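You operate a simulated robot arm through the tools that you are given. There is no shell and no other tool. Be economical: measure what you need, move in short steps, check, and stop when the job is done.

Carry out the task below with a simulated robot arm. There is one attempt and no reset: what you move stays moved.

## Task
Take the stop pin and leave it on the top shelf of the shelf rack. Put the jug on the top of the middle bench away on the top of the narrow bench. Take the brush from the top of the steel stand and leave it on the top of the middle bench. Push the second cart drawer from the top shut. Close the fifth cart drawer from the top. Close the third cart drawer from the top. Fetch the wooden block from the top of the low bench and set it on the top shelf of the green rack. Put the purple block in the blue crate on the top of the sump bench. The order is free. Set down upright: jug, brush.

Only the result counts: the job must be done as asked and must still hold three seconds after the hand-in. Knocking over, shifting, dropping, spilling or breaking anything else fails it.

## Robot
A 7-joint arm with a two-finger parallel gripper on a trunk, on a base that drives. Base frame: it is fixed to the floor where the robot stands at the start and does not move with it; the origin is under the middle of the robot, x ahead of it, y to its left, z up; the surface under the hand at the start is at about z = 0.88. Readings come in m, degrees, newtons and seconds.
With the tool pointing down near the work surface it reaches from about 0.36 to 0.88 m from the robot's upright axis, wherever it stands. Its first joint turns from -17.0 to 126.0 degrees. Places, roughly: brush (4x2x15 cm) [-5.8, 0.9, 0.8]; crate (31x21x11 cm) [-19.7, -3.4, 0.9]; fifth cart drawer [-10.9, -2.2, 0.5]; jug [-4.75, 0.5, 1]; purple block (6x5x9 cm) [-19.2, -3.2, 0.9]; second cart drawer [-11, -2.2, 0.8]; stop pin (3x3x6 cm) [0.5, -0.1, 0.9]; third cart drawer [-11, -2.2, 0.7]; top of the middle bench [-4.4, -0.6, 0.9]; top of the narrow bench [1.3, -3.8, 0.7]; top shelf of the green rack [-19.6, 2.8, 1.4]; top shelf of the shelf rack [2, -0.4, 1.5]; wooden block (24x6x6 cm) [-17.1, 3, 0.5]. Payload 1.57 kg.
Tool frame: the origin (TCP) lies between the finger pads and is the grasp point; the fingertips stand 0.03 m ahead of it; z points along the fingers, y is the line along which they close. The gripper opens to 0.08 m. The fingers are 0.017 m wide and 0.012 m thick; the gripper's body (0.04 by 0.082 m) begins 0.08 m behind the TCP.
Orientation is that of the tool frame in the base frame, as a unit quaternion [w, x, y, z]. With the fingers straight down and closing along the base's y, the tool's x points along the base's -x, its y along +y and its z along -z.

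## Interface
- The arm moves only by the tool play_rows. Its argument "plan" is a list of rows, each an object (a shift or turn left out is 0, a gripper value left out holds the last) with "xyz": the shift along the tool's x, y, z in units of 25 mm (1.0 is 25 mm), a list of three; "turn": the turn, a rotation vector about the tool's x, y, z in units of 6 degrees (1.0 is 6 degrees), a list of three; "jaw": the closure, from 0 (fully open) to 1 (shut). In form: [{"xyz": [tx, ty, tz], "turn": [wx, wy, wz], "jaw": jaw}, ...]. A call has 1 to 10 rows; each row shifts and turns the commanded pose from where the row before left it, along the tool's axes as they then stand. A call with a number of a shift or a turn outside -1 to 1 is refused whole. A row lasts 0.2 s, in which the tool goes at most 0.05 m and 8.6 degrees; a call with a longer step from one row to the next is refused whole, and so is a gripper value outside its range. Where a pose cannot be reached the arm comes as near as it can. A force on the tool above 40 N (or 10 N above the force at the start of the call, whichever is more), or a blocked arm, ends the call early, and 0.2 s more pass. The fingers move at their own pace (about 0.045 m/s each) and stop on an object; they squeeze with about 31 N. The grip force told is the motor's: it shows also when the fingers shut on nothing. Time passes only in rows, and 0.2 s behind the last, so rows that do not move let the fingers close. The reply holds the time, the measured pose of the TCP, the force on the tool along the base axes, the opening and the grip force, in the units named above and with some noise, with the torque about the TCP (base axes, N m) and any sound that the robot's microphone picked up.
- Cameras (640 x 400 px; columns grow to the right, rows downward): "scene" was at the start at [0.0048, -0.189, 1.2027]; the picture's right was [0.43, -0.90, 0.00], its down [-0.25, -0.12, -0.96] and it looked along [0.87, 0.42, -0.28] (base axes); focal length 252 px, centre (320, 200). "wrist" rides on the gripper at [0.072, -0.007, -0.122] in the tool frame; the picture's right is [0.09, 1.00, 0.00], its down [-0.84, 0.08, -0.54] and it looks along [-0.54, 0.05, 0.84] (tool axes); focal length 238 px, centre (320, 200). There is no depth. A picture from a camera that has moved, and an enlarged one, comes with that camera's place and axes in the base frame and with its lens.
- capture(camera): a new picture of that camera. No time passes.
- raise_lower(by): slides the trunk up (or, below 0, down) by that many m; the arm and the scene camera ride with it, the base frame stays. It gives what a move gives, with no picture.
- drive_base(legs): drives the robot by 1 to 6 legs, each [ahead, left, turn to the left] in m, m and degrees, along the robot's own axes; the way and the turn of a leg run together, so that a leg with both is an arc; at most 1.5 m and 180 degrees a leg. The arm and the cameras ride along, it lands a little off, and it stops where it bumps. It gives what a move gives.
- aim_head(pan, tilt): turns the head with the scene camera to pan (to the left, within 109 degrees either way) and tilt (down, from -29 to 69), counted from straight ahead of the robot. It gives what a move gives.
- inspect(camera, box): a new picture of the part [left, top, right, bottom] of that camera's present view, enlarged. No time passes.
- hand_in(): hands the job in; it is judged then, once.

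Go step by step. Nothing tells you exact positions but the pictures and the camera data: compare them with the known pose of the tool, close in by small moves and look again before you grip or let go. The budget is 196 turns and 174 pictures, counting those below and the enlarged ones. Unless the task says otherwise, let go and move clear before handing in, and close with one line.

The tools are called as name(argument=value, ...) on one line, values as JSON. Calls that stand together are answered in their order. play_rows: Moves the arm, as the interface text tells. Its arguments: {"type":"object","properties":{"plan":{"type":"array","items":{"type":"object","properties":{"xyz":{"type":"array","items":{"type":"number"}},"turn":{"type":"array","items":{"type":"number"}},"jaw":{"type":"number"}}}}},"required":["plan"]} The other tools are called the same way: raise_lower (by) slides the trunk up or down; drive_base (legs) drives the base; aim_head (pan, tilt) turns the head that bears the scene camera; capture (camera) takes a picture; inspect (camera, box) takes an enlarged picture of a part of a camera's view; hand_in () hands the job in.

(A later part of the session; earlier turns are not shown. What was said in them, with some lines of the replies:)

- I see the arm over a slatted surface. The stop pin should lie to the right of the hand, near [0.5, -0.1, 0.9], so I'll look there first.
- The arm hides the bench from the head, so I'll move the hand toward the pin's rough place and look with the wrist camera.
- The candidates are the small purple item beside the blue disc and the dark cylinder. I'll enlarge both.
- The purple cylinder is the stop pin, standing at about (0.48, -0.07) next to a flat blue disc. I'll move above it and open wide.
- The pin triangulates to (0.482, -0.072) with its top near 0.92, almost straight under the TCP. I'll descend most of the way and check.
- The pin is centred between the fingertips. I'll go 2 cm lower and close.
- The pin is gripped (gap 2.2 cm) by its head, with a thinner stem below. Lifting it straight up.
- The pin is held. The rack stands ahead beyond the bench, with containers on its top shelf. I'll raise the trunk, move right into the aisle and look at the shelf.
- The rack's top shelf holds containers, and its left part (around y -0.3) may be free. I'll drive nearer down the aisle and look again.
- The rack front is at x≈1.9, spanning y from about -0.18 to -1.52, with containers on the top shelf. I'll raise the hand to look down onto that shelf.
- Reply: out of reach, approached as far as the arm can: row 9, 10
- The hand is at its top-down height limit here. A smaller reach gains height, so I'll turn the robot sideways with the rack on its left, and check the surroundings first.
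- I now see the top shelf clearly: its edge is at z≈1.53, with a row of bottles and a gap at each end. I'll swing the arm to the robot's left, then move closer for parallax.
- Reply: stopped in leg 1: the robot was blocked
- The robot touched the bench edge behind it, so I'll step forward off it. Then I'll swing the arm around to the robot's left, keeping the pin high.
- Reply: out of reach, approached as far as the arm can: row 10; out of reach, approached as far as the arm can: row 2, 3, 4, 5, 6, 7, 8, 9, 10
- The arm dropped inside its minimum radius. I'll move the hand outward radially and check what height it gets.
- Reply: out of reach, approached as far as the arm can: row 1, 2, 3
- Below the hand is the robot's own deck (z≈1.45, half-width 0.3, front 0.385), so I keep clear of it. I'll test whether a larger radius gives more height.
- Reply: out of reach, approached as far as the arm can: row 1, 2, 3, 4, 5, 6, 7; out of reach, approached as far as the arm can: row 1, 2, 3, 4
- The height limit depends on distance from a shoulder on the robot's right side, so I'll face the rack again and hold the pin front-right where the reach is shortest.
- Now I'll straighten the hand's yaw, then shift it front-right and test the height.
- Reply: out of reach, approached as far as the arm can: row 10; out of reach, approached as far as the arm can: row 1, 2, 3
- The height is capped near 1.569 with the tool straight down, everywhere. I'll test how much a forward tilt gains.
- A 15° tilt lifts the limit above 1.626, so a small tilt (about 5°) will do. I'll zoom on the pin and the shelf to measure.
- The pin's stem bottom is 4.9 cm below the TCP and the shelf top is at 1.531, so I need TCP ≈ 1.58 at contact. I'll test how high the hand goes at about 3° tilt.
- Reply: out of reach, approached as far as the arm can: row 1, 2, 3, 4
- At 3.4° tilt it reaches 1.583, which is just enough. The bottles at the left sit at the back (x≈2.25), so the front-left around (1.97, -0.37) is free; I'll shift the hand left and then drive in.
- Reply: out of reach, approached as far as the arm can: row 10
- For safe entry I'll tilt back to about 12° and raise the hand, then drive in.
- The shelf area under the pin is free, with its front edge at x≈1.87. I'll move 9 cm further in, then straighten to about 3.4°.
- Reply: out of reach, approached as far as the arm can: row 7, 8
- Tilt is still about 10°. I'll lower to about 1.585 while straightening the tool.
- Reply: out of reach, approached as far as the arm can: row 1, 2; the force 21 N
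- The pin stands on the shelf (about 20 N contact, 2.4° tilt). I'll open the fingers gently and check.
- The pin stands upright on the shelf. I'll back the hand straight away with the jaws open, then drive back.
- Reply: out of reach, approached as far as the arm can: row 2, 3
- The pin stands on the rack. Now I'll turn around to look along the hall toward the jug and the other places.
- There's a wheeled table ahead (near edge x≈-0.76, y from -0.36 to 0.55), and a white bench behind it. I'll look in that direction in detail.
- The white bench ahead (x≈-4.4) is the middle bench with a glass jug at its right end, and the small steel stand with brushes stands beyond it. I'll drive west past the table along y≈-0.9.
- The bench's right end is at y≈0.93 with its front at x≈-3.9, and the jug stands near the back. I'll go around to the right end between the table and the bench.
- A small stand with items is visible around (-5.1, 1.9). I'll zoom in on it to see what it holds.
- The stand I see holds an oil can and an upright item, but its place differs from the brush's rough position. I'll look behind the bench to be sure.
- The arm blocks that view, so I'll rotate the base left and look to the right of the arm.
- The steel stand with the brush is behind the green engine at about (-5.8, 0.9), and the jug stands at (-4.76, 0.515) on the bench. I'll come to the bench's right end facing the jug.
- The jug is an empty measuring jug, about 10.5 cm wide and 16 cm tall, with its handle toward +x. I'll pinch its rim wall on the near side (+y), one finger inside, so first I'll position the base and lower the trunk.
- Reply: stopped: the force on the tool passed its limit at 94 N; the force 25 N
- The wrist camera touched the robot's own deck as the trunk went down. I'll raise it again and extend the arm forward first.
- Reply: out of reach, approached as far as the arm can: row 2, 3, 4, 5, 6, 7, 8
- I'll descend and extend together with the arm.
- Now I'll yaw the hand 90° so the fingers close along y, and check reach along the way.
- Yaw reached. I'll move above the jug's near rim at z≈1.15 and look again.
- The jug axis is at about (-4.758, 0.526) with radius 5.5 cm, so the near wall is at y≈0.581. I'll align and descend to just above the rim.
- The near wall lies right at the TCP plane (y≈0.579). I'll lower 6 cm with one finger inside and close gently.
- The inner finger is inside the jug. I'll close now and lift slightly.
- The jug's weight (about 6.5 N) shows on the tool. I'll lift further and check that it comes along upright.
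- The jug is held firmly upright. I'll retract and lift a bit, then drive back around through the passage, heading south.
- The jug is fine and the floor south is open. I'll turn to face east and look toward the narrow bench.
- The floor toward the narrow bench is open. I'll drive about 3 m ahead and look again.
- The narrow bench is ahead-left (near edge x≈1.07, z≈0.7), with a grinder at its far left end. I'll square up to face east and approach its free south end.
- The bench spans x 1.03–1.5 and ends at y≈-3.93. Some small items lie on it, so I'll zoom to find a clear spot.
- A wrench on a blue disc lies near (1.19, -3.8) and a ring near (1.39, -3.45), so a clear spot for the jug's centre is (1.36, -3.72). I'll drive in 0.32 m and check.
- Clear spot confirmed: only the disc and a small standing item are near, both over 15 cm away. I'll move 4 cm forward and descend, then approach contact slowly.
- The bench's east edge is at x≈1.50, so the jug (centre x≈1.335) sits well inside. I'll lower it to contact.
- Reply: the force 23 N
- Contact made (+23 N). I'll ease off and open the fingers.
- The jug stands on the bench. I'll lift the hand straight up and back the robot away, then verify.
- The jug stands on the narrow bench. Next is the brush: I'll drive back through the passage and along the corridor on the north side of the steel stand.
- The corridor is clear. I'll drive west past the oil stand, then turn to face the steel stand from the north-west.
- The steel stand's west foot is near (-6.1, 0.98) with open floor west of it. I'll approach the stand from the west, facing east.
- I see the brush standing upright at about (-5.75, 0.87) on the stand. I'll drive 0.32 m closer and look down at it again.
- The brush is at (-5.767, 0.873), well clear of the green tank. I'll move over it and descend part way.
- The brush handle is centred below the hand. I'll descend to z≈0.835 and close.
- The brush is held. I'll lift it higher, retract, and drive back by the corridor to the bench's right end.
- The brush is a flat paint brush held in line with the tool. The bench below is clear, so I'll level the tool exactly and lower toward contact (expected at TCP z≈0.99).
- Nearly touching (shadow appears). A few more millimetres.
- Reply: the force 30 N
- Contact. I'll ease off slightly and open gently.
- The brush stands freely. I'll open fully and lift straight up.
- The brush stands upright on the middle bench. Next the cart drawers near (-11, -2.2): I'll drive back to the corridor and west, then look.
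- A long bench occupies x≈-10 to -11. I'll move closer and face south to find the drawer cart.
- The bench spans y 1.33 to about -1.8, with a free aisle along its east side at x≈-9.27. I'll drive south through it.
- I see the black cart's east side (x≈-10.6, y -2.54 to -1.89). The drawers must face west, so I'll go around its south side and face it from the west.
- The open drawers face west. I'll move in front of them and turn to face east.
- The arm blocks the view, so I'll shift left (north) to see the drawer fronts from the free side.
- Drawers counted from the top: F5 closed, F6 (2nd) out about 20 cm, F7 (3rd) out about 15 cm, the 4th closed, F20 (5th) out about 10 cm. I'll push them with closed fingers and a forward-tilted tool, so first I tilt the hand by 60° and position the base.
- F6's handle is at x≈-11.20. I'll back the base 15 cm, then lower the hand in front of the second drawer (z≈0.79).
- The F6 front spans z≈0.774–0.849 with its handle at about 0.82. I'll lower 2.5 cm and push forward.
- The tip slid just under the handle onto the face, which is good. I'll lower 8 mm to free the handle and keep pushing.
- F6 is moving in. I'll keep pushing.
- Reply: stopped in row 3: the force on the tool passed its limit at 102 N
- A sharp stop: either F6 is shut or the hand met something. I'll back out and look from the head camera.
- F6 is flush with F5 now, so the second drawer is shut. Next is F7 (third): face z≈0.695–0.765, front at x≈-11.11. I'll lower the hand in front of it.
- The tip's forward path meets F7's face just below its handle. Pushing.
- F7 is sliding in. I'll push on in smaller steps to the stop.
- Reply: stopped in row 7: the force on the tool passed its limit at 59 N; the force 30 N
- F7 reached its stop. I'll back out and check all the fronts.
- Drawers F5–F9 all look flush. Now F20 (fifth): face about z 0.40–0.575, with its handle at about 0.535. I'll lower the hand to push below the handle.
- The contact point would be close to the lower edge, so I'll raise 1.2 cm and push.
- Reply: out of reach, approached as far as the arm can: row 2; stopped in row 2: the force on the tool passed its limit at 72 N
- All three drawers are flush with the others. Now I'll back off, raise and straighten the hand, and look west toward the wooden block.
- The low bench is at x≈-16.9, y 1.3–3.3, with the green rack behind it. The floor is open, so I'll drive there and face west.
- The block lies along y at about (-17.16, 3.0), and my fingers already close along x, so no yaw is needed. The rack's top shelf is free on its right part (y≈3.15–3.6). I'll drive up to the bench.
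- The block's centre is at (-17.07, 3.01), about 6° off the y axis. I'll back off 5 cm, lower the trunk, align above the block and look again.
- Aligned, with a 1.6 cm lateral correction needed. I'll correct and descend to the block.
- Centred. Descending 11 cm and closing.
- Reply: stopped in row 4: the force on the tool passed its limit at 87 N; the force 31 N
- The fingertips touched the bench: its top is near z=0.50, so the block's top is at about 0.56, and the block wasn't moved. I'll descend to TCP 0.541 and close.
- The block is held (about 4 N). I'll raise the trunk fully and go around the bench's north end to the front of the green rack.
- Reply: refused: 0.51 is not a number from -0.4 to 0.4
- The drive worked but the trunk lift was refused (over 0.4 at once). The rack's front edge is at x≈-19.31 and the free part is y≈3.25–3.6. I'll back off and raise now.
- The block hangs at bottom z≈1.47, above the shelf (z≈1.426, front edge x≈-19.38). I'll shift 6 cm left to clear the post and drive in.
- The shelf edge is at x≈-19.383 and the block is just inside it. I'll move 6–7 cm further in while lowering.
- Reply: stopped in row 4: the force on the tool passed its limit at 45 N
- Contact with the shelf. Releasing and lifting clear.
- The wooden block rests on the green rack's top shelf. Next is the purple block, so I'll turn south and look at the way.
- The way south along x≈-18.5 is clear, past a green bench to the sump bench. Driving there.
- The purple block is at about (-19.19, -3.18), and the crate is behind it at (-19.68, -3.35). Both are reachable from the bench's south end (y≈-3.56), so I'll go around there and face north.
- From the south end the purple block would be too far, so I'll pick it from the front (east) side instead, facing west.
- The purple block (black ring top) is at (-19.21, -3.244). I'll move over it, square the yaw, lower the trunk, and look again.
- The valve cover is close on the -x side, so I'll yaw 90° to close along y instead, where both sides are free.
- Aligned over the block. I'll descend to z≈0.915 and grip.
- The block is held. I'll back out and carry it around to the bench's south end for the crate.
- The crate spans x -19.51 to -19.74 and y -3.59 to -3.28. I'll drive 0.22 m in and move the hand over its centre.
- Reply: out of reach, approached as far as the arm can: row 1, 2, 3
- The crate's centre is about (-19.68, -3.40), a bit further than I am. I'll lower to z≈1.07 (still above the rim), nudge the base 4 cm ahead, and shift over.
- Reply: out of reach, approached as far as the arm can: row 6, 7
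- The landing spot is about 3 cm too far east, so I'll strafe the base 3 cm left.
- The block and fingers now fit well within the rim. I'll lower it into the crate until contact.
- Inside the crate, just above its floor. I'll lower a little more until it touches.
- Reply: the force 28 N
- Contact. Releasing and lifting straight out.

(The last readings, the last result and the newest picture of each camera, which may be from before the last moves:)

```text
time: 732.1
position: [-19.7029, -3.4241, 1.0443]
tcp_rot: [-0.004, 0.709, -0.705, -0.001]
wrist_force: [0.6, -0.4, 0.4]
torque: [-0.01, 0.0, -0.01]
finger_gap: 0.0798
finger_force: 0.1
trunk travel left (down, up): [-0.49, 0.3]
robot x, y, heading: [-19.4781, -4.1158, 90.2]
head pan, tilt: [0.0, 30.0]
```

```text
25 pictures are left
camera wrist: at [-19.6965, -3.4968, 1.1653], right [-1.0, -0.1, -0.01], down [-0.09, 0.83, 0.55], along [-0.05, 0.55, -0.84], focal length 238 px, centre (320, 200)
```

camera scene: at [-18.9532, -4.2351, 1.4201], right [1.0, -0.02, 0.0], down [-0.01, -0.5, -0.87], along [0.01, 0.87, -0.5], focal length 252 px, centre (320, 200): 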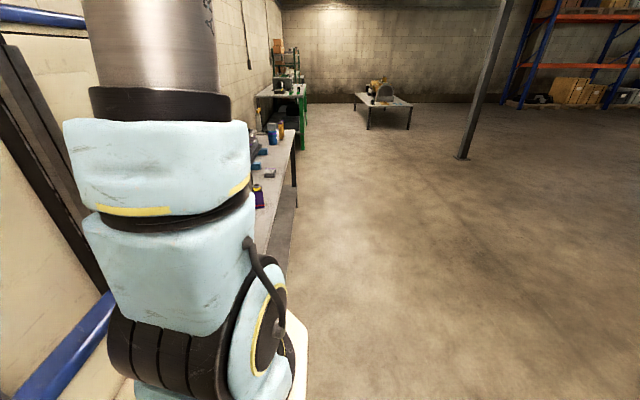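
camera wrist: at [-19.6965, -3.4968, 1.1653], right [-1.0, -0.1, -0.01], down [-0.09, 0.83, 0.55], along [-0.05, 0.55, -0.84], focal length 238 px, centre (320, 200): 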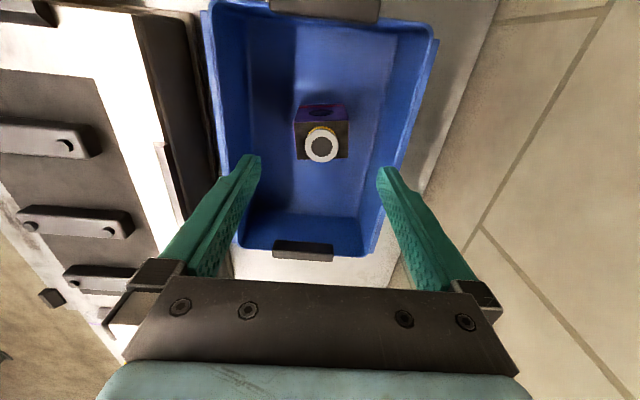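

The purple block stands in the crate. I'll move clear and hand in.

play_rows(plan=[{"xyz": [0, 0, -1]}, {"xyz": [0, 0, -1]}, {"xyz": [0, 0, -1]}])

drive_base(legs=[[-0.4, 0, 0]])

hand_in()

```text
time: 732.9
position: [-19.6907, -3.4358, 1.1086]
tcp_rot: [-0.005, 0.709, -0.705, -0.001]
wrist_force: [-0.4, 0.2, -0.5]
torque: [-0.05, 0.0, 0.0]
finger_gap: 0.08
finger_force: 0.0
out of reach, approached as far as the arm can: row 2, 3
trunk travel left (down, up): [-0.49, 0.3]
robot x, y, heading: [-19.4785, -4.1197, 90.3]
head pan, tilt: [0.0, 30.0]
```

```text
time: 735.4
position: [-19.6928, -3.8546, 1.1082]
tcp_rot: [-0.005, 0.711, -0.704, -0.002]
wrist_force: [0.3, -0.2, -0.9]
torque: [0.0, -0.01, 0.05]
finger_gap: 0.0802
finger_force: 0.0
trunk travel left (down, up): [-0.49, 0.3]
robot x, y, heading: [-19.4805, -4.5352, 90.7]
head pan, tilt: [0.0, 30.0]
```

```text
The job is handed in.
```

All eight parts of the job are done and handed in: the pin, jug, brush, wooden block and purple block are in their places, with the jug and brush upright, and drawers two, three and five are shut. The robot's base bumped a bench edge once early on, and I saw nothing move.
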